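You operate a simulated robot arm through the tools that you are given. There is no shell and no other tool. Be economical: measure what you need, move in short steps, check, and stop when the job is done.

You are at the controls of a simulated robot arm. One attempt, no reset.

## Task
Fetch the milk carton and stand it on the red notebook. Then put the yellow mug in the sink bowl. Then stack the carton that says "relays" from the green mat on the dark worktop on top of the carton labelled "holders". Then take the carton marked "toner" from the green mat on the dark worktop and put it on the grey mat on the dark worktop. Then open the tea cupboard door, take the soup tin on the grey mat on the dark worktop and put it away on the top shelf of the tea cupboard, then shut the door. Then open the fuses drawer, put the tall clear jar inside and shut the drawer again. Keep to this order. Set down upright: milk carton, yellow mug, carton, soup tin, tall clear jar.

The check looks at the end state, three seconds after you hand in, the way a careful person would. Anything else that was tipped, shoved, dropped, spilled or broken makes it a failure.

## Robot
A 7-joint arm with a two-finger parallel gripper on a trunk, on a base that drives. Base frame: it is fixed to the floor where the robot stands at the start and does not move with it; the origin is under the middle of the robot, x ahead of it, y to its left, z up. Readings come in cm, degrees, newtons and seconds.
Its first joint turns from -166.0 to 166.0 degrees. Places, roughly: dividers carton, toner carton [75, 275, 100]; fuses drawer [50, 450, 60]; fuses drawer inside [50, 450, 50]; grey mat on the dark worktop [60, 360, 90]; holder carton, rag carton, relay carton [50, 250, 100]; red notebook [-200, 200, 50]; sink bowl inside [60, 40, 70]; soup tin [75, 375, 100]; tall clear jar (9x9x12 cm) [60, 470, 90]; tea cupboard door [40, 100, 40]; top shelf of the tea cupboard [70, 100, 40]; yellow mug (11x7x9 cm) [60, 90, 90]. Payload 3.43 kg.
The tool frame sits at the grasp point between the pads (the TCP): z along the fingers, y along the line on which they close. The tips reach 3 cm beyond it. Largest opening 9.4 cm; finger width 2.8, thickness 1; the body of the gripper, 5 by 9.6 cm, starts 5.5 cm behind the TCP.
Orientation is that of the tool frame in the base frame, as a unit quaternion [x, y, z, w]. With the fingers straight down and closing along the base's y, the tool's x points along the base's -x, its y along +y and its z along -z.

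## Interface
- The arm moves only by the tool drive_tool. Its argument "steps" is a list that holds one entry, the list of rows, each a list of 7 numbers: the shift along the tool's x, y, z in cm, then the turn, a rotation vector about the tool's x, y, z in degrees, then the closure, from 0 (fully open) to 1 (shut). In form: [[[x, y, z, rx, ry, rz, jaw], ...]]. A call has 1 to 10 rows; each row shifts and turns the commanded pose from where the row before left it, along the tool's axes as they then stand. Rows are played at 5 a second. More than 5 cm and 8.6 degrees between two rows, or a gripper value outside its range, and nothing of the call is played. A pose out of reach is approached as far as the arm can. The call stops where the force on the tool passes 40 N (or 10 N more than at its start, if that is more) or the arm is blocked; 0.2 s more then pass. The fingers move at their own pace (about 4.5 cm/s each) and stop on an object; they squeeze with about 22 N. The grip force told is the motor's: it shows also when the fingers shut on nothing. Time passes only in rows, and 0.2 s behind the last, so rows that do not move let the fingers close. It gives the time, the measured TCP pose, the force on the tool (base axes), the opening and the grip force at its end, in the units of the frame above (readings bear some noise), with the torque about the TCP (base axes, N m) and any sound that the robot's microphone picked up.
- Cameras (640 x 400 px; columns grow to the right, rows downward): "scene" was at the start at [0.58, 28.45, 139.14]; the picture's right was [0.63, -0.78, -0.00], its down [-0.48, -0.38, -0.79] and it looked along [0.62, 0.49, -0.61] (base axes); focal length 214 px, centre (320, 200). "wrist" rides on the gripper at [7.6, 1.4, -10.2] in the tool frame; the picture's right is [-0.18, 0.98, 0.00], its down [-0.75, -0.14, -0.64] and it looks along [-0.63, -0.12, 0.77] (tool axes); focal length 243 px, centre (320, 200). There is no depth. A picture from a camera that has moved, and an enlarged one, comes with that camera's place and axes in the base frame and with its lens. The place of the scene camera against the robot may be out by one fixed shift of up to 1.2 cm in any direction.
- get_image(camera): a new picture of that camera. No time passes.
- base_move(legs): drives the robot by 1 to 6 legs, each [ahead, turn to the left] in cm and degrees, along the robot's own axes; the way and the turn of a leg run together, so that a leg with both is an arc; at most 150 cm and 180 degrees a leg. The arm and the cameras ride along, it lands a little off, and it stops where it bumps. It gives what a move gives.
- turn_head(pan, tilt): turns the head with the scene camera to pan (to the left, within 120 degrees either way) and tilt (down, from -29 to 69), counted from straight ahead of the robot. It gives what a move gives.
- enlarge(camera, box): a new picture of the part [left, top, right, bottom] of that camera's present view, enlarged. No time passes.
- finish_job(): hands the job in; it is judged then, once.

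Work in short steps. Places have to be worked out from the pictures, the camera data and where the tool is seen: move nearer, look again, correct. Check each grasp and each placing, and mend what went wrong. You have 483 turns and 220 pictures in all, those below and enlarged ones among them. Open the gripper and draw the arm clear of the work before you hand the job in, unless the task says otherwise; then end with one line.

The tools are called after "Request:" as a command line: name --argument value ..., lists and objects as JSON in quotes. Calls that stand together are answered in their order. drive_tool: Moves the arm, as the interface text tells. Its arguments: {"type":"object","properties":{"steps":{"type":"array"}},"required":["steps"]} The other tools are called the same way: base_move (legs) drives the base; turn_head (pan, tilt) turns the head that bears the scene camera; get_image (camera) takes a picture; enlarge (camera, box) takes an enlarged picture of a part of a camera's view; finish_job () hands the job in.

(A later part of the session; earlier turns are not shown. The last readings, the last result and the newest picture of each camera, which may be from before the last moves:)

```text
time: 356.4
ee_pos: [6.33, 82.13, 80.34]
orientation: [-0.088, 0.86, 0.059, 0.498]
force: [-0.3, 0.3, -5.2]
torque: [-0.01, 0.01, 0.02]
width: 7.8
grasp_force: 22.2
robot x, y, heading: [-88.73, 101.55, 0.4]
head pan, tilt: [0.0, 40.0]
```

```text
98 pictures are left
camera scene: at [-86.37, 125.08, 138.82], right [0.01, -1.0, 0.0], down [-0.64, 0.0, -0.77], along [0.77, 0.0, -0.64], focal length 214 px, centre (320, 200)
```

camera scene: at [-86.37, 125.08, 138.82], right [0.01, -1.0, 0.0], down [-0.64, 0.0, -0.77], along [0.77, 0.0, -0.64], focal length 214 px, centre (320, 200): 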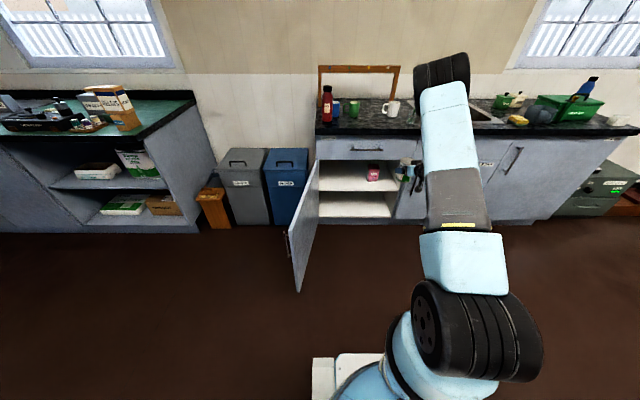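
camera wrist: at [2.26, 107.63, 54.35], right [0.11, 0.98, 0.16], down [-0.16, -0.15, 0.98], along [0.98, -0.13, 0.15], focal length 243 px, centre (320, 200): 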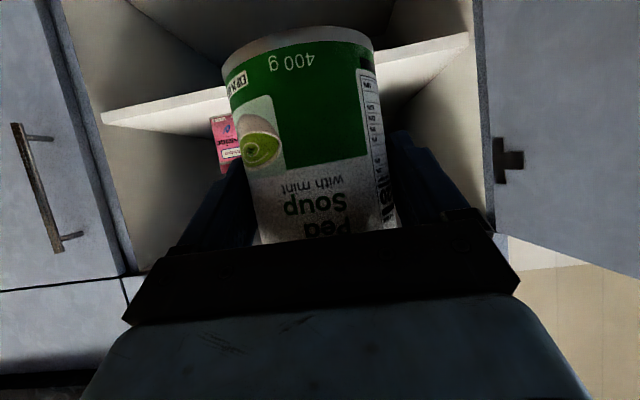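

Elbow stays up. Continue lowering.

Request:
drive_tool --steps '[[[4.07, 0.85, 2.02, 0, 0, 0, 1], [4.07, 0.85, 2.02, 0, 0, 0, 1], [4.07, 0.85, 2.02, 0, 0, 0, 1], [4.07, 0.85, 2.02, 0, 0, 0, 1], [4.07, 0.85, 2.02, 0, 0, 0, 1], [4.07, 0.85, 2.02, 0, 0, 0, 1], [0, 0, 0, 0, 0, 0, 1]]]'

Request:
get_image --camera "scene"

Request:
get_image --camera "wrist"

```text
time: 358.0
ee_pos: [3.49, 87.1, 53.16]
orientation: [-0.089, 0.861, 0.058, 0.498]
force: [0.1, 0.5, -5.0]
torque: [-0.03, 0.03, 0.01]
width: 7.83
grasp_force: 22.3
robot x, y, heading: [-88.12, 101.41, 0.2]
head pan, tilt: [0.0, 40.0]
```

```text
97 pictures are left
camera scene: at [-86.37, 125.08, 138.82], right [0.01, -1.0, 0.0], down [-0.64, 0.0, -0.77], along [0.77, 0.0, -0.64], focal length 214 px, centre (320, 200)
```

scene: 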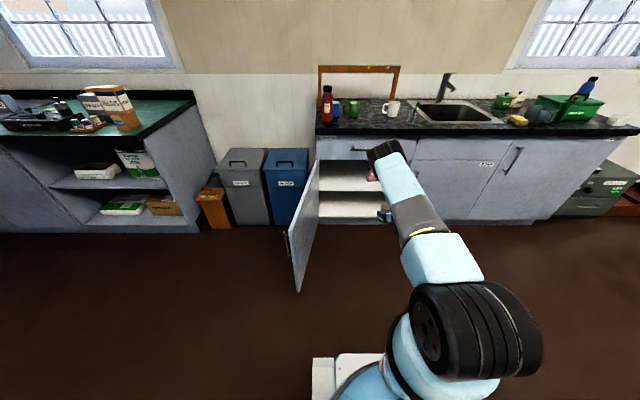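

```text
96 pictures are left
camera wrist: at [-9.24, 85.86, 51.69], right [-0.12, 0.98, 0.17], down [-0.15, -0.19, 0.97], along [0.98, 0.09, 0.17], focal length 243 px, centre (320, 200)
```

wrist: 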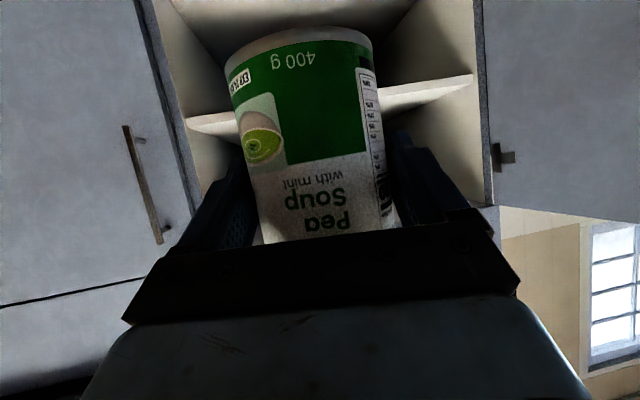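

Good posture. Shift to y≈99, lower slightly to 51.5, then drive ahead to enter the cupboard.

Request:
drive_tool --steps '[[[0.05, 3.9, 1.05, 0, 0, 0, 1], [0.05, 3.9, 1.05, 0, 0, 0, 1], [0.05, 3.9, 1.05, 0, 0, 0, 1], [0, 0, 0, 0, 0, 0, 1]]]'

Request:
base_move --legs '[[27, 0]]'

Request:
get_image --camera "wrist"

Request:
get_image --camera "scene"

```text
time: 359.0
ee_pos: [3.63, 99.02, 51.54]
orientation: [-0.088, 0.86, 0.058, 0.499]
force: [-0.7, -1.3, -4.4]
torque: [0.0, 0.06, 0.02]
width: 7.82
grasp_force: 21.9
robot x, y, heading: [-88.65, 102.08, 0.3]
head pan, tilt: [0.0, 40.0]
```

```text
time: 361.0
ee_pos: [30.44, 98.98, 51.52]
orientation: [-0.087, 0.861, 0.057, 0.498]
force: [-0.4, -0.4, -5.0]
torque: [-0.03, 0.06, 0.01]
width: 7.83
grasp_force: 22.1
robot x, y, heading: [-61.85, 101.94, 0.1]
head pan, tilt: [0.0, 40.0]
```

```text
95 pictures are left
camera wrist: at [17.74, 97.74, 50.12], right [-0.11, 0.98, 0.17], down [-0.15, -0.19, 0.97], along [0.98, 0.09, 0.16], focal length 243 px, centre (320, 200)
```

wrist: 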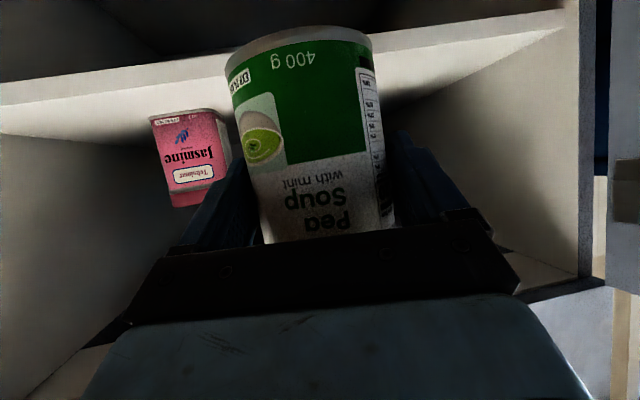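

```text
94 pictures are left
camera scene: at [-59.39, 125.22, 138.82], right [0.0, -1.0, 0.0], down [-0.64, 0.0, -0.77], along [0.77, 0.0, -0.64], focal length 214 px, centre (320, 200)
```

scene: 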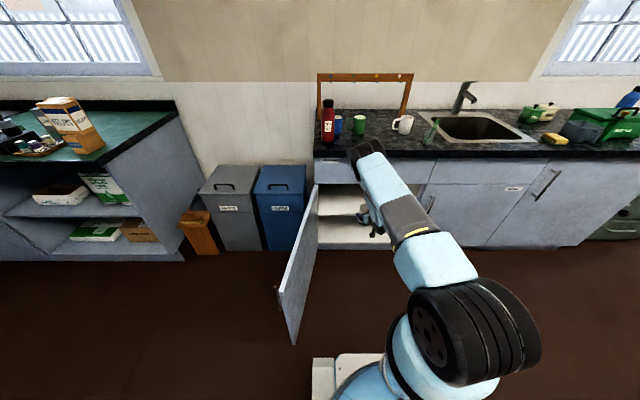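

Clear so far; packet's edge is y≈89, tin spans 95–103. Base forward 12 cm more.

Request:
base_move --legs '[[12, 0]]'

Request:
get_image --camera "scene"

Request:
get_image --camera "wrist"

```text
time: 362.2
ee_pos: [42.63, 98.97, 51.58]
orientation: [-0.088, 0.861, 0.058, 0.498]
force: [0.0, -0.4, -4.9]
torque: [-0.01, 0.06, 0.01]
width: 7.82
grasp_force: 21.6
robot x, y, heading: [-49.8, 102.13, 0.3]
head pan, tilt: [0.0, 40.0]
```

```text
93 pictures are left
camera scene: at [-47.27, 125.24, 138.82], right [0.0, -1.0, 0.0], down [-0.64, 0.0, -0.77], along [0.77, 0.0, -0.64], focal length 214 px, centre (320, 200)
```

scene: 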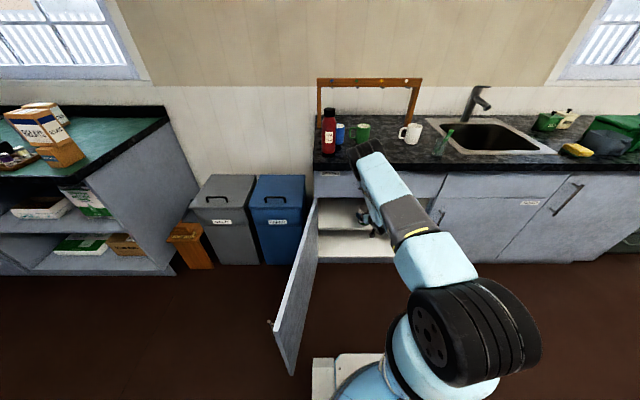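

```text
92 pictures are left
camera wrist: at [29.87, 97.82, 50.16], right [-0.11, 0.98, 0.17], down [-0.15, -0.19, 0.97], along [0.98, 0.09, 0.16], focal length 243 px, centre (320, 200)
```

wrist: 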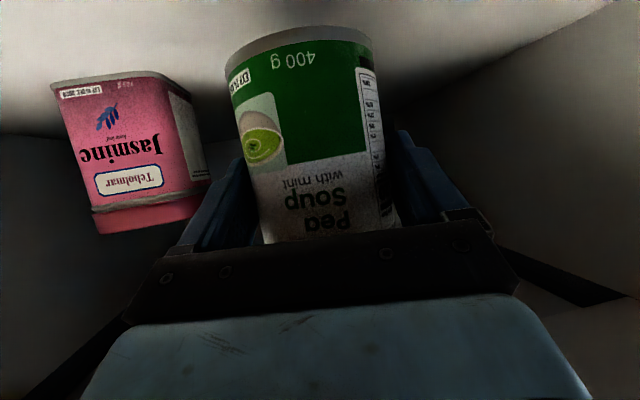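

Packet's near face at y≈90. Extend 7 cm forward and 1.5 cm left.

Request:
drive_tool --steps '[[[-1.8, 0, 3.1, 0, 0, 0, 1], [-1.8, 0, 3.1, 0, 0, 0, 1], [0, 0, 0, 0, 0, 0, 1]]]'

Request:
drive_tool --steps '[[[0.87, 0, 0.5, 0, 0, 0, 1], [0.35, 0, 0.2, 0, 0, 0, 1], [0, 0, 0, 0, 0, 0, 1]]]'

```text
time: 363.0
ee_pos: [49.49, 100.46, 51.69]
orientation: [-0.088, 0.861, 0.058, 0.498]
force: [-0.4, -0.6, -4.7]
torque: [0.01, 0.04, 0.0]
width: 7.81
grasp_force: 22.4
robot x, y, heading: [-49.4, 101.17, -0.1]
head pan, tilt: [0.0, 40.0]
```

```text
time: 363.8
ee_pos: [49.49, 100.52, 50.25]
orientation: [-0.087, 0.861, 0.058, 0.498]
force: [0.3, -0.4, -4.5]
torque: [-0.03, 0.04, 0.01]
width: 7.83
grasp_force: 22.1
robot x, y, heading: [-49.91, 101.87, 0.1]
head pan, tilt: [0.0, 40.0]
```

Lower in small steps until contact.

Request:
drive_tool --steps '[[[0.35, 0, 0.2, 0, 0, 0, 1], [0, 0, 0, 0, 0, 0, 1]]]'

Request:
drive_tool --steps '[[[0.35, 0, 0.2, 0, 0, 0, 1], [0, 0, 0, 0, 0, 0, 1]]]'

Request:
drive_tool --steps '[[[0.35, 0, 0.2, 0, 0, 0, 1], [0, 0, 0, 0, 0, 0, 1]]]'

```text
time: 364.4
ee_pos: [49.68, 100.55, 49.88]
orientation: [-0.088, 0.861, 0.058, 0.498]
force: [0.4, -0.4, -4.9]
torque: [-0.02, 0.04, -0.01]
width: 7.82
grasp_force: 21.6
robot x, y, heading: [-49.87, 101.99, -0.0]
head pan, tilt: [0.0, 40.0]
```

```text
time: 365.0
ee_pos: [49.67, 100.5, 49.53]
orientation: [-0.088, 0.861, 0.058, 0.497]
force: [0.1, -0.2, -4.5]
torque: [0.02, 0.03, 0.01]
width: 7.84
grasp_force: 22.0
robot x, y, heading: [-49.73, 101.52, 0.0]
head pan, tilt: [0.0, 40.0]
```

```text
time: 365.6
ee_pos: [49.65, 100.6, 49.1]
orientation: [-0.088, 0.861, 0.058, 0.497]
force: [0.3, 0.0, -4.9]
torque: [0.0, 0.05, 0.01]
width: 7.82
grasp_force: 21.8
robot x, y, heading: [-49.72, 101.87, -0.1]
head pan, tilt: [0.0, 40.0]
```

Request:
drive_tool --steps '[[[0.35, 0, 0.2, 0, 0, 0, 1], [0, 0, 0, 0, 0, 0, 1]]]'

Request:
drive_tool --steps '[[[0.3, 0, 0.17, 0, 0, 0, 1], [0, 0, 0, 0, 0, 0, 1]]]'

Request:
drive_tool --steps '[[[0.3, 0, 0.17, 0, 0, 0, 1], [0, 0, 0, 0, 0, 0, 1]]]'

```text
time: 366.2
ee_pos: [49.65, 100.63, 48.58]
orientation: [-0.087, 0.861, 0.058, 0.498]
force: [-0.8, -0.9, -3.7]
torque: [0.02, 0.06, -0.04]
width: 7.84
grasp_force: 22.1
robot x, y, heading: [-50.03, 102.17, 0.1]
head pan, tilt: [0.0, 40.0]
```

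```text
time: 366.8
ee_pos: [49.63, 100.5, 48.34]
orientation: [-0.087, 0.861, 0.057, 0.499]
force: [0.5, 0.0, -4.1]
torque: [0.0, 0.02, -0.02]
width: 7.82
grasp_force: 22.4
robot x, y, heading: [-49.65, 101.97, 0.3]
head pan, tilt: [0.0, 40.0]
```

```text
time: 367.4
ee_pos: [49.52, 100.58, 47.96]
orientation: [-0.086, 0.861, 0.057, 0.498]
force: [-0.2, -0.5, -4.5]
torque: [0.03, 0.03, 0.02]
width: 7.83
grasp_force: 21.8
robot x, y, heading: [-49.52, 102.11, -0.1]
head pan, tilt: [0.0, 40.0]
```

Not yet; check the wrist view for the gap.

Request:
drive_tool --steps '[[[0.35, 0, 0.2, 0, 0, 0, 1], [0, 0, 0, 0, 0, 0, 1]]]'

Request:
drive_tool --steps '[[[0.3, 0, 0.17, 0, 0, 0, 1], [0, 0, 0, 0, 0, 0, 1]]]'

Request:
get_image --camera "wrist"

```text
time: 368.0
ee_pos: [49.6, 100.53, 47.78]
orientation: [-0.087, 0.86, 0.057, 0.5]
force: [-1.8, -3.1, 21.3]
torque: [-0.05, -0.17, -0.03]
width: 7.84
grasp_force: 21.8
robot x, y, heading: [-49.16, 101.63, -0.3]
head pan, tilt: [0.0, 40.0]
```

```text
time: 368.6
ee_pos: [49.65, 100.71, 47.48]
orientation: [-0.089, 0.86, 0.058, 0.499]
force: [5.1, -4.7, 20.3]
torque: [-0.01, -0.15, -0.05]
width: 7.82
grasp_force: 22.1
robot x, y, heading: [-49.51, 101.87, 0.1]
head pan, tilt: [0.0, 40.0]
```

```text
91 pictures are left
camera wrist: at [36.91, 99.37, 45.95], right [-0.12, 0.98, 0.17], down [-0.15, -0.19, 0.97], along [0.98, 0.09, 0.17], focal length 243 px, centre (320, 200)
```

wrist: 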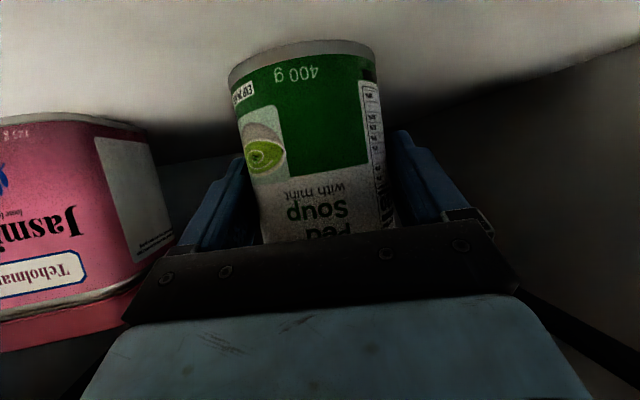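

Contact. Release and retreat horizontally.

Request:
drive_tool --steps '[[[-0.2, 0, -0.1, 0, 0, 0, 1], [0, 0, 0, 0, 0, 0, 0.1], [0, 0, 0, 0, 0, 0, 0], [0, 0, 0, 0, 0, 0, 0], [0.9, 0, -1.8, 0, 0, 0, 0], [1, 0, -2.2, 0, 0, 0, 0], [1.2, 0, -2.6, 0, 0, 0, 0], [1.5, 0, -3, 0, 0, 0, 0], [0, 0, 0, 0, 0, 0, 0]]]'

Request:
get_image --camera "wrist"

```text
time: 370.6
ee_pos: [39.35, 98.38, 48.13]
orientation: [-0.088, 0.861, 0.058, 0.498]
force: [0.3, 0.4, 0.6]
torque: [-0.03, -0.01, 0.01]
width: 9.4
grasp_force: 0.0
robot x, y, heading: [-49.65, 102.39, 0.2]
head pan, tilt: [0.0, 40.0]
```

```text
90 pictures are left
camera wrist: at [26.49, 97.19, 46.75], right [-0.11, 0.98, 0.17], down [-0.15, -0.19, 0.97], along [0.98, 0.09, 0.17], focal length 243 px, centre (320, 200)
```

wrist: 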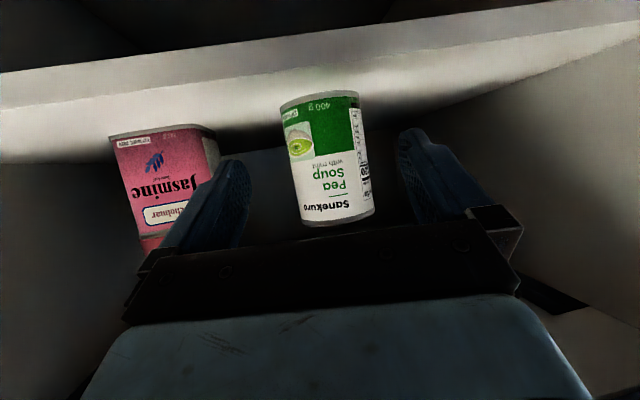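

Tin stands on the shelf. Back the base out.

Request:
base_move --legs '[[-36, 0]]'

Request:
enlarge --camera "scene" --box '[260, 130, 460, 270]'

```text
time: 372.9
ee_pos: [3.72, 98.32, 48.24]
orientation: [-0.088, 0.861, 0.058, 0.498]
force: [-0.2, 0.7, -0.2]
torque: [0.01, 0.02, -0.03]
width: 9.38
grasp_force: 0.1
robot x, y, heading: [-84.86, 101.78, 0.4]
head pan, tilt: [0.0, 40.0]
```

```text
2.86 times, centred on (360, 200) of scene
camera zoom: at [-82.79, 125.15, 138.82], right [0.0, -1.0, 0.0], down [-0.64, 0.0, -0.77], along [0.77, 0.0, -0.64], focal length 613 px, centre (206, 200)
```

zoom: 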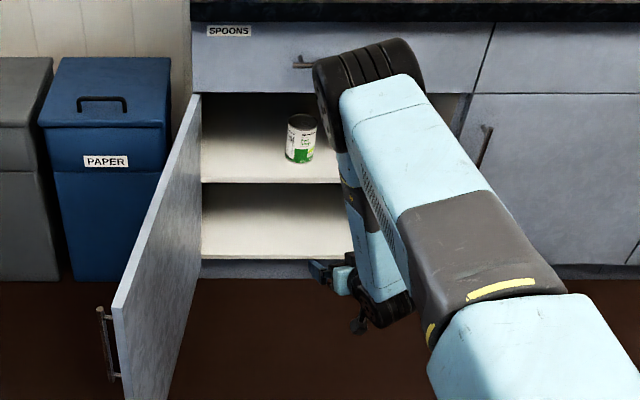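

Now raise the arm and make it vertical, jaw closed.

Request:
drive_tool --steps '[[[-3.9, 0, -2.25, 0, 0, 0, 0], [-3.9, 0, -2.25, 0, 0, 0, 0], [-3.9, 0, -2.25, 0, 0, 0, 0], [-3.9, 0, -2.25, 0, 0, 0, 0], [-3.9, 0, -2.25, 0, 0, 0, 0.5], [-3.9, 0, -2.25, 0, 0, 0, 1], [-3.9, 0, -2.25, 0, 0, 0, 1], [-3.9, 0, -2.25, 0, 0, 0, 1], [-3.9, 0, -2.25, 0, 0, 0, 1], [0, 0, 0, 0, 8.5, 0, 1]]]'

Request:
drive_tool --steps '[[[0, 0, 0, 0, 8.5, 0, 1], [0, 0, 0, 0, 8.5, 0, 1], [0, 0, 0, 0, 8.5, 0, 1], [0, 0, 0, 0, 8.5, 0, 1], [0, 0, 0, 0, 8.5, 0, 1], [0, 0, 0, 0, 8.5, 0, 1], [0, 0, 0, 0, 0.5, 0, 1], [0, 0, 0, 0, 0, 0, 1]]]'

```text
time: 375.1
ee_pos: [3.74, 97.74, 88.67]
orientation: [-0.091, 0.896, 0.05, 0.432]
force: [0.4, 0.1, 0.1]
torque: [0.0, 0.03, -0.04]
width: 0.0
grasp_force: 22.1
robot x, y, heading: [-85.1, 101.59, 0.4]
head pan, tilt: [0.0, 40.0]
```

```text
time: 376.9
ee_pos: [3.65, 97.84, 88.84]
orientation: [-0.105, 0.994, 0.007, 0.001]
force: [-0.2, 0.0, -0.4]
torque: [-0.01, 0.04, -0.01]
width: 0.0
grasp_force: 21.9
robot x, y, heading: [-85.14, 101.8, 0.0]
head pan, tilt: [0.0, 40.0]
```

Move over the door to its outer side at (-10,150).

Request:
drive_tool --steps '[[[0.22, 4.9, 0, 0, 0, 0, 1], [0.22, 4.9, 0, 0, 0, 0, 1], [0.22, 4.9, 0, 0, 0, 0, 1], [0.22, 4.9, 0, 0, 0, 0, 1], [0.22, 4.9, 0, 0, 0, 0, 1], [0.22, 4.9, 0, 0, 0, 0, 1], [0.22, 4.9, 0, 0, 0, 0, 1], [0.22, 4.9, 0, 0, 0, 0, 1], [0.22, 4.9, 0, 0, 0, 0, 1], [0.22, 4.9, 0, 0, 0, 0, 1]]]'

Request:
drive_tool --steps '[[[0.22, 4.9, 0, 0, 0, 0, 1], [0, 0, 0, 0, 0, 0, 1]]]'

Request:
get_image --camera "scene"

Request:
get_image --camera "wrist"

```text
time: 379.1
ee_pos: [-8.61, 145.34, 89.34]
orientation: [-0.104, 0.995, 0.007, 0.001]
force: [0.8, -1.4, 0.4]
torque: [0.07, 0.03, 0.0]
width: 0.0
grasp_force: 22.4
robot x, y, heading: [-85.2, 101.49, 0.3]
head pan, tilt: [0.0, 40.0]
```

```text
time: 379.7
ee_pos: [-9.88, 150.18, 89.35]
orientation: [-0.105, 0.994, 0.006, 0.001]
force: [-0.6, -0.6, 0.3]
torque: [0.0, 0.02, -0.01]
width: 0.0
grasp_force: 22.4
robot x, y, heading: [-85.02, 101.94, -0.0]
head pan, tilt: [0.0, 40.0]
```

```text
88 pictures are left
camera scene: at [-82.8, 125.16, 138.82], right [0.0, -1.0, 0.0], down [-0.64, 0.0, -0.77], along [0.77, 0.0, -0.64], focal length 214 px, centre (320, 200)
```

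scene: 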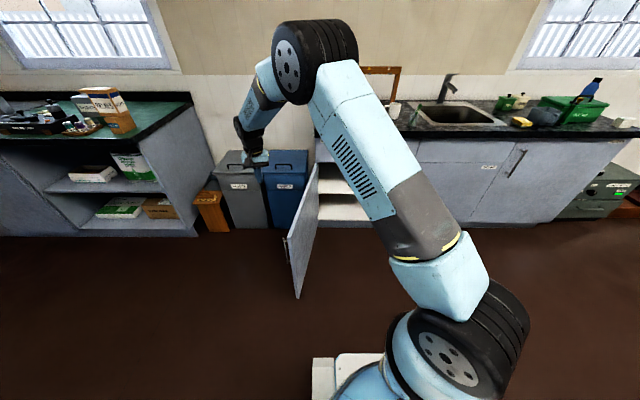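

```text
87 pictures are left
camera wrist: at [-17.58, 149.9, 99.67], right [-0.02, 1.0, 0.01], down [0.77, 0.01, 0.64], along [0.64, 0.03, -0.77], focal length 243 px, centre (320, 200)
```

wrist: 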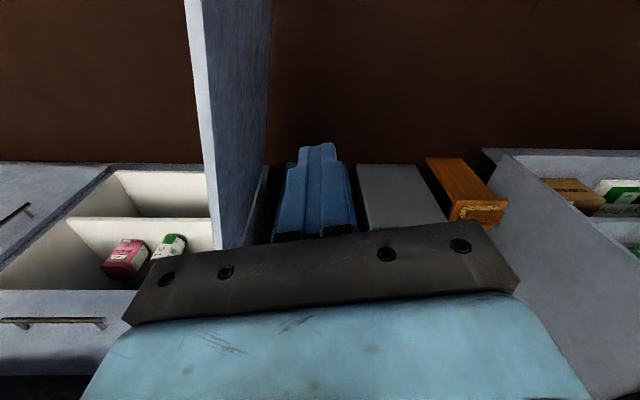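

Lower beside the door's outer face and begin pushing it closed.

Request:
drive_tool --steps '[[[0, 0, 4.5, 0, 0, 0, 1], [0, 0, 4.5, 0, 0, 0, 1], [0, 0, 4.5, 0, 0, 0, 1], [0, 0, 4.5, 0, 0, 0, 1], [0, 0, 4.5, 0, 0, 0, 1], [0, 0, 4.5, 0, 0, 0, 1], [0, 0, 0, 0, 0, 0, 1]]]'

Request:
drive_tool --steps '[[[1.13, -4.31, 0, 0, 0, 0, 1], [1.13, -4.31, 0, 0, 0, 0, 1], [1.13, -4.31, 0, 0, 0, 0, 1], [1.13, -4.31, 0, 0, 0, 0, 1], [0.62, -4.32, 0, 0, 0, 0, 1], [0.62, -4.32, 0, 0, 0, 0, 1], [0, 0, 0, 0, 0, 0, 1]]]'

Request:
get_image --camera "scene"

```text
time: 381.3
ee_pos: [-9.72, 150.26, 62.36]
orientation: [-0.104, 0.995, 0.006, 0.001]
force: [-0.1, -0.4, 0.0]
torque: [0.02, 0.03, 0.02]
width: 0.0
grasp_force: 22.1
robot x, y, heading: [-85.21, 101.91, 0.2]
head pan, tilt: [0.0, 40.0]
```

```text
time: 382.9
ee_pos: [-10.08, 123.88, 61.96]
orientation: [-0.106, 0.994, 0.007, 0.001]
force: [-0.7, 0.3, 0.5]
torque: [0.01, -0.02, -0.01]
width: 0.0
grasp_force: 22.1
robot x, y, heading: [-85.06, 101.4, 0.4]
head pan, tilt: [0.0, 40.0]
```

```text
86 pictures are left
camera scene: at [-82.8, 125.16, 138.82], right [0.0, -1.0, 0.0], down [-0.64, 0.0, -0.77], along [0.77, 0.0, -0.64], focal length 214 px, centre (320, 200)
```

scene: 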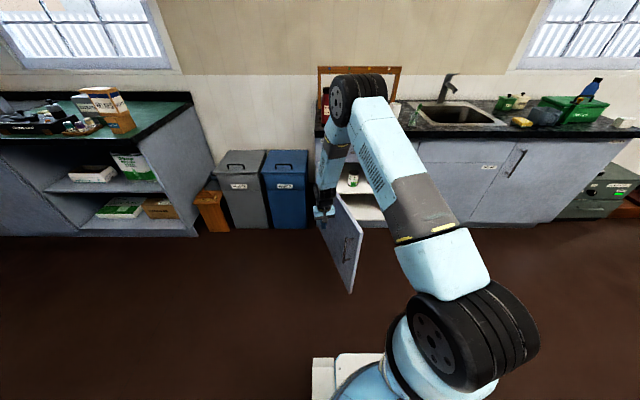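

Door is closing. Continue along the arc.

Request:
drive_tool --steps '[[[-0.04, -4.35, 0, 0, 0, 0, 1], [-0.04, -4.35, 0, 0, 0, 0, 1], [-0.87, -4.28, 0, 0, 0, 0, 1], [-0.87, -4.28, 0, 0, 0, 0, 1], [-1.59, -4.02, 0, 0, 0, 0, 1], [-1.59, -4.02, 0, 0, 0, 0, 1], [-2.26, -3.76, 0, 0, 0, 0, 1], [-2.26, -3.76, 0, 0, 0, 0, 1], [0, 0, 0, 0, 0, 0, 1]]]'

Request:
get_image --camera "scene"

```text
time: 384.9
ee_pos: [6.06, 93.83, 61.66]
orientation: [-0.104, 0.995, 0.007, 0.001]
force: [-0.1, -0.4, 0.0]
torque: [-0.02, 0.0, 0.0]
width: 0.0
grasp_force: 21.8
robot x, y, heading: [-85.3, 101.57, 0.3]
head pan, tilt: [0.0, 40.0]
```

```text
85 pictures are left
camera scene: at [-82.79, 125.15, 138.82], right [0.0, -1.0, 0.0], down [-0.64, 0.0, -0.77], along [0.77, 0.0, -0.64], focal length 214 px, centre (320, 200)
```

scene: 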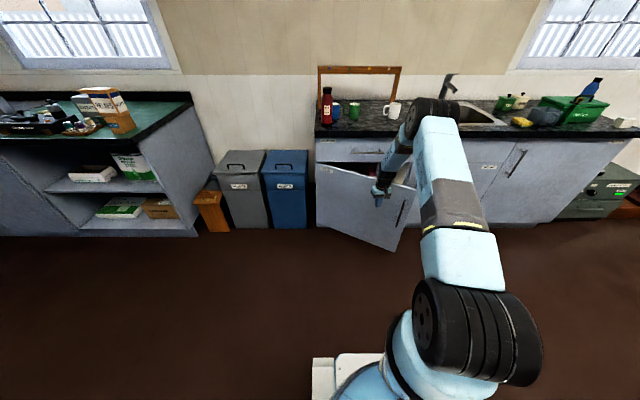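

Door ≈27° open. Switch to a horizontal tool for the final push.

Request:
drive_tool --steps '[[[0, 0, 0, 0, -8.5, 0, 1], [0, 0, 0, 0, -8.5, 0, 1], [0, 0, 0, 0, -8.5, 0, 1], [0, 0, 0, 0, -8.5, 0, 1], [0, 0, 0, 0, -8.5, 0, 1], [0, 0, 0, 0, -8.5, 0, 1], [0, 0, 0, 0, -8.5, 0, 1], [0, 0, 0, 0, -8.5, 0, 1], [0, 0, 0, 0, -8.5, 0, 1], [0, 0, 0, 0, -8.5, 0, 1]]]'

Request:
drive_tool --steps '[[[0, 0, 0, 0, -5, 0, 1], [0, 0, 0, 6, 0, 0, 1], [0, 0, 0, 6, 0, 0, 1], [2, -4.5, 0, 0, 0, 0, 1], [2, -4.5, 0, 0, 0, 0, 1], [2, -4.5, 0, 0, 0, 0, 1], [0, 0, 0, 0, 0, 0, 1]]]'

Request:
get_image --camera "scene"

```text
time: 387.1
ee_pos: [6.08, 93.73, 61.77]
orientation: [-0.073, 0.732, 0.076, 0.673]
force: [-0.2, 0.4, 0.3]
torque: [0.02, 0.03, 0.02]
width: 0.0
grasp_force: 22.0
robot x, y, heading: [-85.21, 101.76, 0.3]
head pan, tilt: [0.0, 40.0]
```

```text
time: 388.7
ee_pos: [6.05, 80.29, 55.46]
orientation: [0.004, 0.707, 0.005, 0.707]
force: [-0.3, 0.2, 0.1]
torque: [-0.03, 0.02, 0.01]
width: 0.02
grasp_force: 21.9
robot x, y, heading: [-85.16, 101.88, 0.1]
head pan, tilt: [0.0, 40.0]
```

```text
84 pictures are left
camera scene: at [-82.79, 125.15, 138.82], right [0.0, -1.0, 0.0], down [-0.64, 0.0, -0.77], along [0.77, 0.0, -0.64], focal length 214 px, centre (320, 200)
```

scene: 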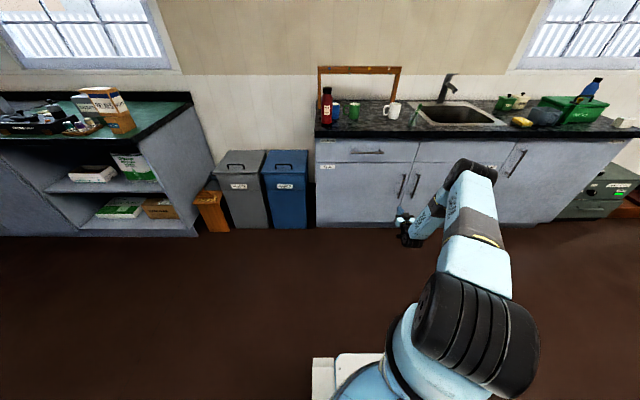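

The door appears to have swung shut on its own. Zoom to verify.

Request:
enlarge --camera "scene" --box '[300, 125, 430, 240]'

```text
3.48 times, centred on (365, 182) of scene
camera zoom: at [-82.79, 125.15, 138.82], right [0.0, -1.0, 0.0], down [-0.64, 0.0, -0.77], along [0.77, 0.0, -0.64], focal length 746 px, centre (164, 261)
```

zoom: 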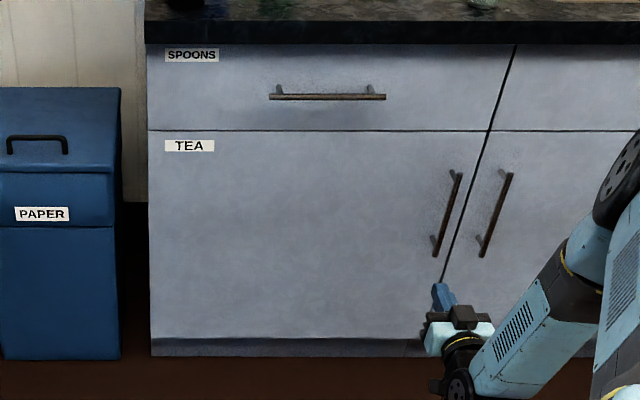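

It looks flush. I'll give a light push to be sure: base forward 24 cm, then press gently.

Request:
base_move --legs '[[24, 0]]'

Request:
drive_tool --steps '[[[0, 0, 2, 0, 0, 0, 1], [0, 0, 1.5, 0, 0, 0, 1], [0, 0, 1, 0, 0, 0, 1], [0, 0, 1, 0, 0, 0, 1], [0, 0, 0.7, 0, 0, 0, 1], [0, 0, 0.7, 0, 0, 0, 1], [0, 0, 0.7, 0, 0, 0, 1]]]'

```text
time: 390.5
ee_pos: [30.27, 80.24, 55.52]
orientation: [0.005, 0.707, 0.004, 0.707]
force: [-0.2, -0.2, -0.2]
torque: [-0.02, -0.01, 0.02]
width: 0.0
grasp_force: 21.8
robot x, y, heading: [-61.28, 102.01, -0.1]
head pan, tilt: [0.0, 40.0]
```

```text
time: 391.5
ee_pos: [34.99, 80.32, 55.47]
orientation: [0.005, 0.707, 0.004, 0.707]
force: [-21.0, 4.5, 13.3]
torque: [-0.12, -0.67, 0.02]
width: 0.02
grasp_force: 22.0
robot x, y, heading: [-61.07, 101.9, 0.4]
head pan, tilt: [0.0, 40.0]
stopped in row 4: the force on the tool passed its limit at 65 N (the readings are from after the stop); the commanded pose is now the measured one
```

Door is firmly shut. Now the fuses drawer. Pull back, raise the arm, and drive there.

Request:
drive_tool --steps '[[[0, 0, -4, 0, 0, 0, 1], [0, 0, -4, 0, 0, 0, 1], [-4.8, 0, 0, 0, 0, 0, 0], [-4.8, 0, 0, 0, 0, 0, 0], [-4.8, 0, 0, 0, 0, 0, 0], [-4.8, 0, 0, 0, 0, 0, 0], [-4.8, 0, 0, 0, 0, 0, 0], [-4.8, 0, 0, 0, 0, 0, 0], [-4.8, 0, 0, 0, 0, 0, 0], [-4.8, 0, 0, 0, 0, 0, 0]]]'

Request:
base_move --legs '[[-22, 0], [0, 45]]'

Request:
base_move --legs '[[0, 44]]'

```text
time: 393.7
ee_pos: [27.26, 79.71, 93.81]
orientation: [0.004, 0.708, 0.006, 0.706]
force: [-0.1, -0.4, -1.5]
torque: [0.0, -0.07, -0.02]
width: 9.41
grasp_force: 0.0
robot x, y, heading: [-61.0, 102.07, 0.2]
head pan, tilt: [0.0, 40.0]
```

```text
time: 397.7
ee_pos: [-5.28, 148.6, 93.96]
orientation: [-0.267, 0.656, 0.275, 0.65]
force: [0.3, 0.0, 0.5]
torque: [0.02, -0.02, -0.01]
width: 9.4
grasp_force: 0.0
robot x, y, heading: [-79.22, 97.8, 44.8]
head pan, tilt: [0.0, 40.0]
```

```text
time: 400.4
ee_pos: [-62.01, 185.86, 93.82]
orientation: [-0.496, 0.505, 0.501, 0.498]
force: [0.2, 0.1, -0.3]
torque: [0.0, -0.02, -0.01]
width: 9.4
grasp_force: 0.0
robot x, y, heading: [-73.01, 97.74, 89.3]
head pan, tilt: [0.0, 40.0]
```

Drive up to the drawers.

Request:
base_move --legs '[[120, 0], [120, 0], [105, 0]]'

Request:
base_move --legs '[[0, -45]]'

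Request:
base_move --legs '[[0, -44]]'

Request:
get_image --camera "scene"

```text
time: 417.5
ee_pos: [-59.11, 531.18, 93.94]
orientation: [-0.498, 0.503, 0.504, 0.495]
force: [0.3, -0.1, 0.2]
torque: [-0.03, 0.02, -0.02]
width: 9.42
grasp_force: 0.0
robot x, y, heading: [-69.68, 443.08, 89.5]
head pan, tilt: [0.0, 40.0]
```

```text
time: 420.2
ee_pos: [0.4, 497.68, 94.09]
orientation: [-0.266, 0.656, 0.273, 0.651]
force: [-0.4, -0.1, -0.1]
torque: [0.01, 0.0, 0.01]
width: 9.4
grasp_force: 0.1
robot x, y, heading: [-73.48, 447.02, 44.7]
head pan, tilt: [0.0, 40.0]
```

```text
time: 422.9
ee_pos: [14.84, 431.33, 94.09]
orientation: [0.003, 0.708, 0.006, 0.706]
force: [0.2, -0.2, -0.1]
torque: [0.02, 0.02, 0.0]
width: 9.41
grasp_force: 0.1
robot x, y, heading: [-73.08, 453.21, 0.9]
head pan, tilt: [0.0, 40.0]
```

```text
82 pictures are left
camera scene: at [-71.11, 476.5, 138.83], right [0.01, -1.0, 0.0], down [-0.64, -0.01, -0.77], along [0.77, 0.01, -0.64], focal length 214 px, centre (320, 200)
```

scene: 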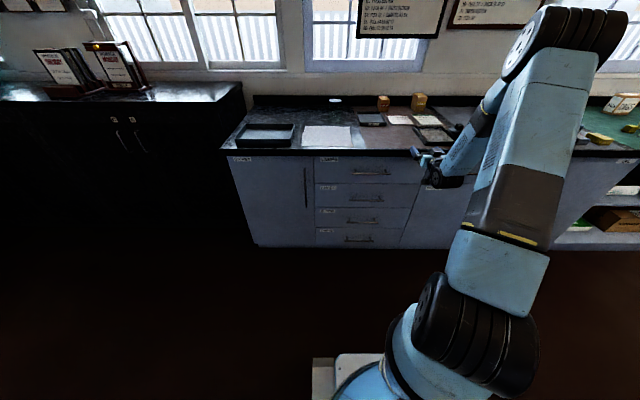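

Request:
enlarge --camera "scene" --box '[225, 90, 425, 250]'

Request:
enlarge --camera "scene" --box '[310, 80, 420, 160]'

```text
2.50 times, centred on (325, 170) of scene
camera zoom: at [-71.11, 476.5, 138.83], right [0.01, -1.0, 0.0], down [-0.64, -0.01, -0.77], along [0.77, 0.01, -0.64], focal length 536 px, centre (308, 275)
```

zoom: 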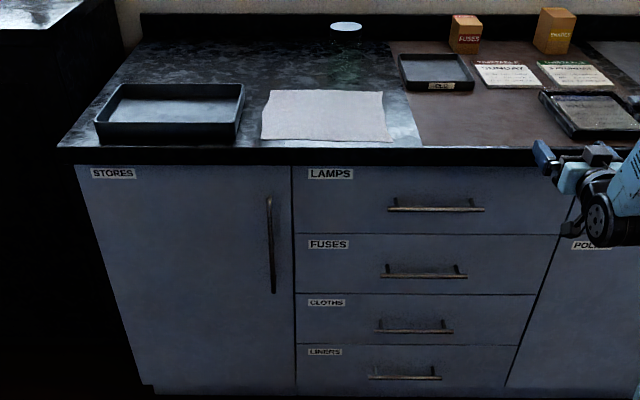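

```text
5.00 times, centred on (365, 120) of scene
camera zoom: at [-71.11, 476.5, 138.83], right [0.01, -1.0, 0.0], down [-0.64, -0.01, -0.77], along [0.77, 0.01, -0.64], focal length 1072 px, centre (95, 600)
```

zoom: 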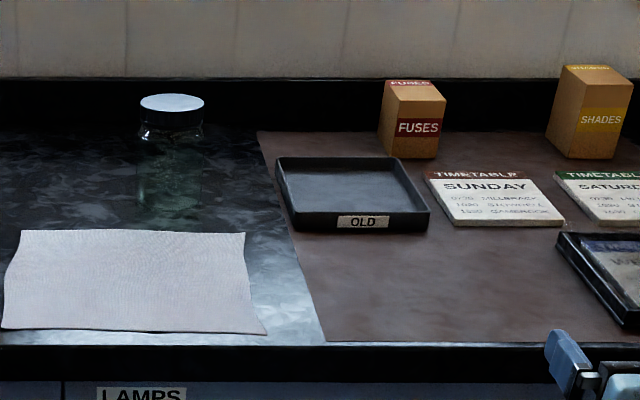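

FUSES is the second drawer: handle bar y≈441–460, z≈58.6, at x≈25. Roll the tool 90° so the jaws close vertically.

Request:
drive_tool --steps '[[[0, 0, 0, 0, 0, 8.5, 0], [0, 0, 0, 0, 0, 8.5, 0], [0, 0, 0, 0, 0, 8.5, 0], [0, 0, 0, 0, 0, 8.5, 0], [0, 0, 0, 0, 0, 8.5, 0], [0, 0, 0, 0, 0, 8.5, 0], [0, 0, 0, 0, 0, 8.5, 0], [0, 0, 0, 0, 0, 8.5, 0], [0, 0, 0, 0, 0, 8.5, 0], [0, 0, 0, 0, 0, 8.5, 0]]]'

Request:
drive_tool --steps '[[[0, 0, 0, 0, 0, 5, 0], [0, 0, 0, 0, 0, 0, 0]]]'

```text
time: 425.1
ee_pos: [14.86, 431.46, 94.15]
orientation: [0.481, 0.519, 0.483, 0.516]
force: [0.4, -0.1, -0.1]
torque: [0.02, -0.01, 0.0]
width: 9.43
grasp_force: 0.1
robot x, y, heading: [-73.42, 453.21, 0.3]
head pan, tilt: [0.0, 40.0]
```

```text
time: 425.7
ee_pos: [14.79, 431.35, 94.12]
orientation: [0.502, 0.499, 0.504, 0.494]
force: [0.3, -0.5, 0.7]
torque: [-0.02, 0.02, -0.02]
width: 9.39
grasp_force: 0.1
robot x, y, heading: [-73.07, 453.3, 0.5]
head pan, tilt: [0.0, 40.0]
```

Now move down to handle height at y≈450.

Request:
drive_tool --steps '[[[2.1, -3.94, -0.3, 0, 0, 0, 0], [2.1, -3.94, -0.3, 0, 0, 0, 0], [2.1, -3.94, 0, 0, 0, 0, 0], [2.1, -3.94, 0, 0, 0, 0, 0], [2.1, -3.94, 0, 0, 0, 0, 0], [2.1, -3.94, 0, 0, 0, 0, 0], [2.1, -3.94, 0, 0, 0, 0, 0], [2.1, -3.94, 0, 0, 0, 0, 0], [2.1, -3.94, 0, 0, 0, 0, 0], [0, 0, 0, 0, 0, 0, 0]]]'

Request:
get_image --camera "wrist"

Request:
get_image --camera "scene"

```text
time: 427.9
ee_pos: [14.07, 450.74, 58.76]
orientation: [0.503, 0.498, 0.504, 0.495]
force: [-0.3, 0.1, -0.1]
torque: [0.0, 0.01, 0.01]
width: 9.42
grasp_force: 0.0
robot x, y, heading: [-73.74, 453.03, 0.5]
head pan, tilt: [0.0, 40.0]
```

```text
79 pictures are left
camera wrist: at [3.73, 458.27, 60.34], right [0.0, -0.2, 0.98], down [-0.64, -0.75, -0.15], along [0.77, -0.63, -0.13], focal length 243 px, centre (320, 200)
```

wrist: 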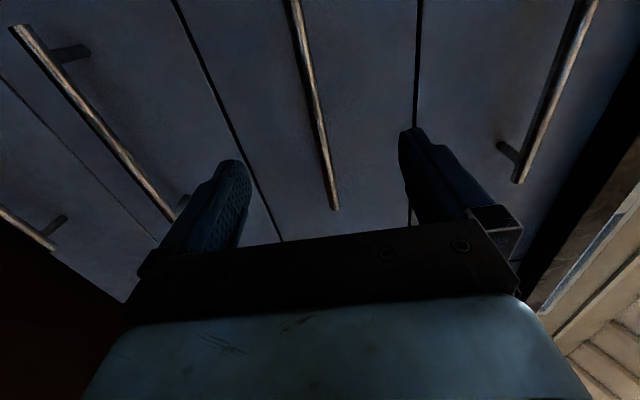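

```text
78 pictures are left
camera scene: at [-71.15, 476.51, 138.82], right [0.01, -1.0, 0.0], down [-0.64, -0.01, -0.77], along [0.77, 0.01, -0.64], focal length 214 px, centre (320, 200)
```

scene: 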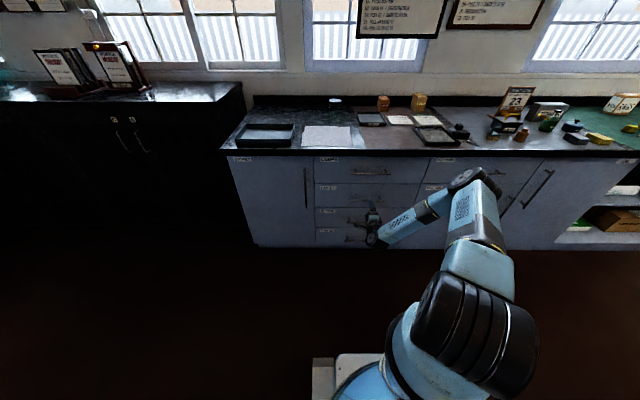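

Bar ≈(x 23, z 58.6), already centred between the jaws. Advance 8.5 cm and close.

Request:
drive_tool --steps '[[[0, 0, 3, 0, 0, 0, 0], [0, 0, 3, 0, 0, 0, 0], [0, 0, 1.5, 0, 0, 0, 0], [0, 0, 1, 0, 0, 0, 0], [0, 0, 0, 0, 0, 0, 0]]]'

Request:
get_image --camera "wrist"

```text
time: 429.1
ee_pos: [22.53, 450.59, 58.94]
orientation: [0.502, 0.498, 0.504, 0.496]
force: [0.1, -0.2, 0.6]
torque: [-0.01, -0.03, -0.01]
width: 9.39
grasp_force: 0.1
robot x, y, heading: [-73.24, 452.79, 0.7]
head pan, tilt: [0.0, 40.0]
```

```text
77 pictures are left
camera wrist: at [12.24, 458.29, 60.48], right [0.0, -0.2, 0.98], down [-0.64, -0.75, -0.15], along [0.77, -0.63, -0.13], focal length 243 px, centre (320, 200)
```

wrist: 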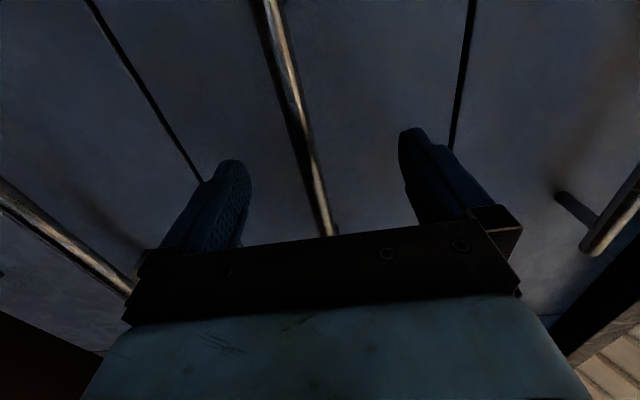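

Close on the bar.

Request:
drive_tool --steps '[[[0, 0, 0.5, 0, 0, 0, 0], [0, 0, 0, 0, 0, 0, 1], [0, 0, 0, 0, 0, 0, 1], [0, 0, 0, 0, 0, 0, 1], [0, 0, 0, 0, 0, 0, 1], [0, 0, 0, 0, 0, 0, 1], [0, 0, 0, 0, 0, 0, 1]]]'

```text
time: 430.7
ee_pos: [22.88, 450.71, 58.49]
orientation: [0.503, 0.501, 0.502, 0.494]
force: [-14.9, -2.3, -28.3]
torque: [-0.65, 0.16, -0.03]
width: 1.44
grasp_force: 40.7
robot x, y, heading: [-73.03, 453.5, 0.7]
head pan, tilt: [0.0, 40.0]
```

Gripped (1.4 cm). Relax the vertical offset slightly and pull 8 cm.

Request:
drive_tool --steps '[[[0, -0.3, -1, 0, 0, 0, 1], [0, 0, -2, 0, 0, 0, 1], [0, 0, -2.5, 0, 0, 0, 1], [0, 0, -2.5, 0, 0, 0, 1], [0, 0, 0, 0, 0, 0, 1]]]'

```text
time: 431.9
ee_pos: [14.99, 450.73, 58.5]
orientation: [0.502, 0.5, 0.504, 0.494]
force: [-0.6, 7.4, -26.1]
torque: [-1.06, 0.29, 0.41]
width: 1.18
grasp_force: 44.9
robot x, y, heading: [-73.5, 453.16, 0.7]
head pan, tilt: [0.0, 40.0]
```

Pull further with the base, 20 cm, after easing downward.

Request:
drive_tool --steps '[[[0, -0.4, 0, 0, 0, 0, 1], [0, 0, 0, 0, 0, 0, 1]]]'

Request:
base_move --legs '[[-18, 0]]'

Request:
get_image --camera "scene"

```text
time: 432.5
ee_pos: [15.15, 450.83, 58.39]
orientation: [0.501, 0.498, 0.505, 0.496]
force: [1.0, 11.1, 13.6]
torque: [-1.29, -0.09, 0.22]
width: 1.19
grasp_force: 44.7
robot x, y, heading: [-73.6, 453.44, 0.7]
head pan, tilt: [0.0, 40.0]
```

```text
time: 433.8
ee_pos: [1.96, 450.69, 58.48]
orientation: [0.5, 0.498, 0.505, 0.497]
force: [-0.1, 1.9, -3.3]
torque: [-1.36, -0.02, -0.43]
width: 1.19
grasp_force: 45.4
robot x, y, heading: [-86.8, 453.17, 0.6]
head pan, tilt: [0.0, 40.0]
stopped in leg 1: the force on the tool passed its limit at 42 N (the readings are from after the stop); the commanded pose is now the measured one
```

```text
76 pictures are left
camera scene: at [-84.32, 476.39, 138.82], right [0.01, -1.0, 0.0], down [-0.64, -0.01, -0.77], along [0.77, 0.01, -0.64], focal length 214 px, centre (320, 200)
```

scene: 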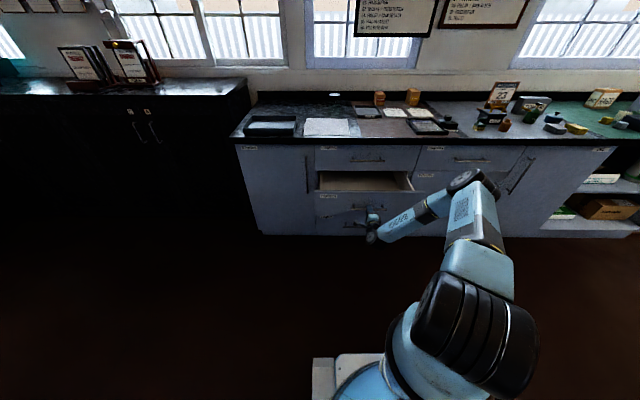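

Drawer is out ~21 cm. Try a few cm more with the arm to see if that's the stop.

Request:
drive_tool --steps '[[[0, 0, -1, 0, 0, 0, 1], [0, 0, -1, 0, 0, 0, 1], [0, 0, -1.5, 0, 0, 0, 1], [0, 0, -1.5, 0, 0, 0, 1], [0, 0, 0, 0, 0, 0, 1]]]'

Request:
enlarge --camera "scene" --box '[290, 120, 450, 250]'

```text
time: 435.0
ee_pos: [-3.16, 450.62, 58.43]
orientation: [0.5, 0.498, 0.505, 0.496]
force: [-1.4, 0.4, 0.1]
torque: [-1.25, 0.05, -0.01]
width: 1.22
grasp_force: 45.3
robot x, y, heading: [-86.56, 453.19, 0.6]
head pan, tilt: [0.0, 40.0]
```

```text
3.08 times, centred on (370, 185) of scene
camera zoom: at [-84.34, 476.39, 138.82], right [0.01, -1.0, 0.0], down [-0.64, -0.01, -0.77], along [0.77, 0.01, -0.64], focal length 660 px, centre (166, 246)
```

zoom: 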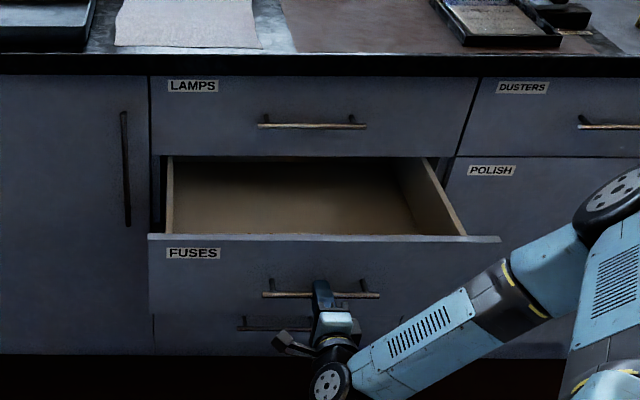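

It keeps sliding. Pull 6 cm more.

Request:
drive_tool --steps '[[[0, 0, -1.5, 0, 0, 0, 1], [0, 0, -1.5, 0, 0, 0, 1], [0, 0, -1.5, 0, 0, 0, 1], [0, 0, -1.5, 0, 0, 0, 1], [0, 0, 0, 0, 0, 0, 1]]]'

```text
time: 436.2
ee_pos: [-9.06, 450.74, 58.58]
orientation: [0.5, 0.498, 0.506, 0.496]
force: [-0.7, 9.5, -0.2]
torque: [-1.29, 0.05, 0.71]
width: 1.18
grasp_force: 45.2
robot x, y, heading: [-86.58, 452.94, 0.7]
head pan, tilt: [0.0, 40.0]
```

Drawer is ~32 cm out. Release the handle, back off and rise.

Request:
drive_tool --steps '[[[0, 0, 0, 0, 0, 0, 0.4], [0, 0, 0, 0, 0, 0, 0.4], [0, 0, 0, 0, 0, 0, 0.4], [0, 0, -3, 0, 0, 0, 0.4], [0, 0, -3, 0, 0, 0, 0.4], [0, 4.5, 0, 0, 0, 0, 0.2], [0, 4.5, 0, 0, 0, 0, 0], [0, 4.5, 0, 0, 0, 0, 0], [0, 4.5, 0, 0, 0, 0, 0], [0, 4.5, 0, 0, 0, 0, 0]]]'

Request:
drive_tool --steps '[[[0, 4.8, 0, 0, 0, 0, 0], [0, 4.8, 0, 0, 0, 0, 0], [0, 4.8, 0, 0, 0, 0, 0], [0, 4.8, 0, 0, 0, 0, 0], [0, 4.8, 0, 0, 0, 0, 0], [0, 4.8, 0, 0, 0, 0, 0], [0, 4.8, 0, 0, 0, 0, 0], [0, 0, 0, 0, 0, 0, 0]]]'

Request:
get_image --camera "scene"

```text
time: 438.4
ee_pos: [-15.12, 450.27, 81.07]
orientation: [0.502, 0.498, 0.505, 0.496]
force: [0.6, 0.1, 0.1]
torque: [0.0, -0.02, -0.02]
width: 9.4
grasp_force: 0.1
robot x, y, heading: [-86.19, 452.95, 0.2]
head pan, tilt: [0.0, 40.0]
```

```text
time: 440.2
ee_pos: [-14.77, 449.74, 114.58]
orientation: [0.501, 0.497, 0.507, 0.495]
force: [0.8, 0.3, 0.2]
torque: [0.02, -0.01, -0.02]
width: 9.37
grasp_force: 0.0
out of reach, approached as far as the arm can: row 3
robot x, y, heading: [-86.86, 453.36, 0.5]
head pan, tilt: [0.0, 40.0]
```

```text
74 pictures are left
camera scene: at [-84.36, 476.37, 138.82], right [0.01, -1.0, 0.0], down [-0.64, -0.01, -0.77], along [0.77, 0.01, -0.64], focal length 214 px, centre (320, 200)
```

scene: 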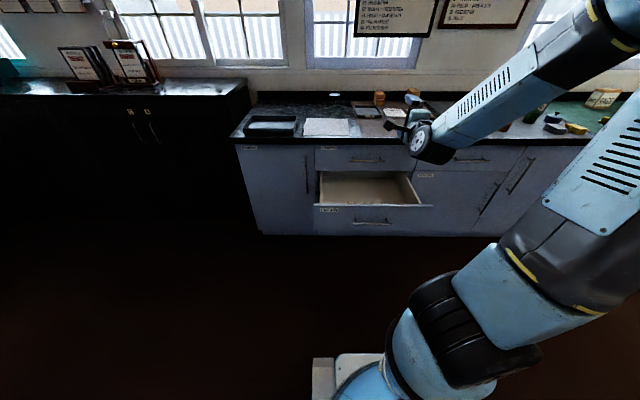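

Pitch the tool down 90° (about tool x) to vertical.

Request:
drive_tool --steps '[[[0, 0, 0, 8.5, 0, 0, 0], [0, 0, 0, 8.5, 0, 0, 0], [0, 0, 0, 8.5, 0, 0, 0], [0, 0, 0, 8.5, 0, 0, 0], [0, 0, 0, 8.5, 0, 0, 0], [0, 0, 0, 8.5, 0, 0, 0], [0, 0, 0, 8.5, 0, 0, 0], [0, 0, 0, 8.5, 0, 0, 0], [0, 0, 0, 8.5, 0, 0, 0], [0, 0, 0, 8.5, 0, 0, 0]]]'

Request:
drive_tool --steps '[[[0, 0, 0, 5, 0, 0, 0], [0, 0, -2, 0, 0, 0, 0], [0, 0, 0, 0, 0, 0, 0]]]'

Request:
get_image --camera "scene"

```text
time: 442.4
ee_pos: [-14.82, 449.83, 114.67]
orientation: [0.704, 0.709, 0.037, 0.027]
force: [-0.7, 0.6, 1.1]
torque: [0.03, -0.03, 0.06]
width: 9.4
grasp_force: 0.1
robot x, y, heading: [-86.3, 452.89, 0.7]
head pan, tilt: [0.0, 40.0]
```

```text
time: 443.2
ee_pos: [-14.66, 449.92, 116.51]
orientation: [0.705, 0.709, 0.006, -0.003]
force: [0.8, 0.7, -0.2]
torque: [-0.01, 0.0, 0.02]
width: 9.4
grasp_force: 0.0
robot x, y, heading: [-86.53, 453.14, 0.5]
head pan, tilt: [0.0, 40.0]
```

```text
73 pictures are left
camera scene: at [-84.35, 476.39, 138.82], right [0.01, -1.0, 0.0], down [-0.64, -0.01, -0.77], along [0.77, 0.01, -0.64], focal length 214 px, centre (320, 200)
```

scene: 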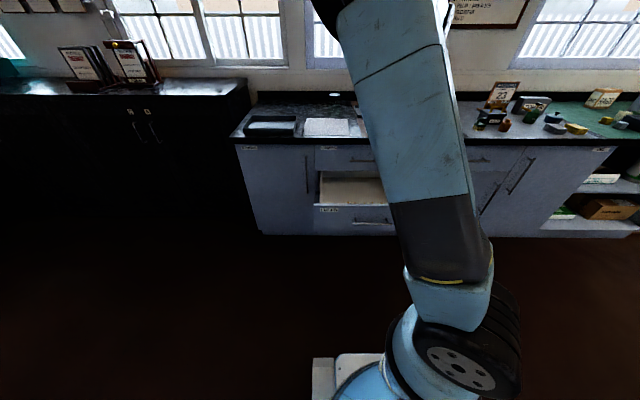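

With the drawer open, the robot can't get head-on close enough to the jar; I'll stand left of the drawer (around (-11,515)). First check that side with the head.

Request:
turn_head --pan 40 --tilt 35

Request:
get_image --camera "scene"

```text
time: 444.3
ee_pos: [-14.81, 449.89, 116.69]
orientation: [0.704, 0.71, 0.006, -0.003]
force: [-0.5, -0.1, -0.5]
torque: [-0.02, 0.01, -0.02]
width: 9.41
grasp_force: 0.1
robot x, y, heading: [-86.33, 453.38, 0.5]
head pan, tilt: [40.0, 35.0]
```

```text
72 pictures are left
camera scene: at [-86.16, 482.02, 139.58], right [0.65, -0.76, 0.0], down [-0.44, -0.37, -0.82], along [0.62, 0.53, -0.57], focal length 214 px, centre (320, 200)
```

scene: 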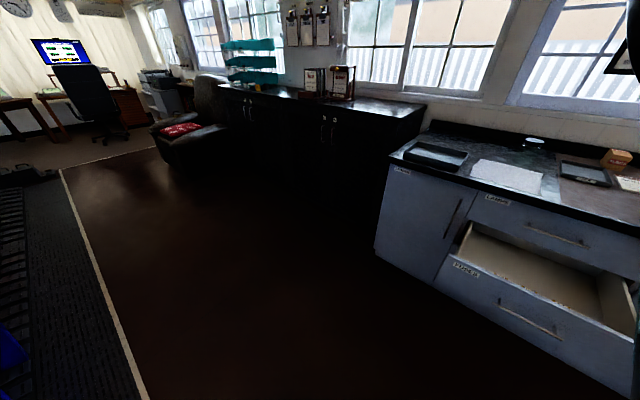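

Floor is clear there. Drive to the left of the open drawer.

Request:
base_move --legs '[[0, 38.5]]'

```text
time: 446.7
ee_pos: [-28.47, 495.06, 116.47]
orientation: [0.433, 0.901, 0.003, -0.005]
force: [0.5, -0.4, -0.2]
torque: [0.0, -0.02, 0.0]
width: 9.39
grasp_force: 0.0
robot x, y, heading: [-83.81, 449.47, 39.0]
head pan, tilt: [40.0, 35.0]
```

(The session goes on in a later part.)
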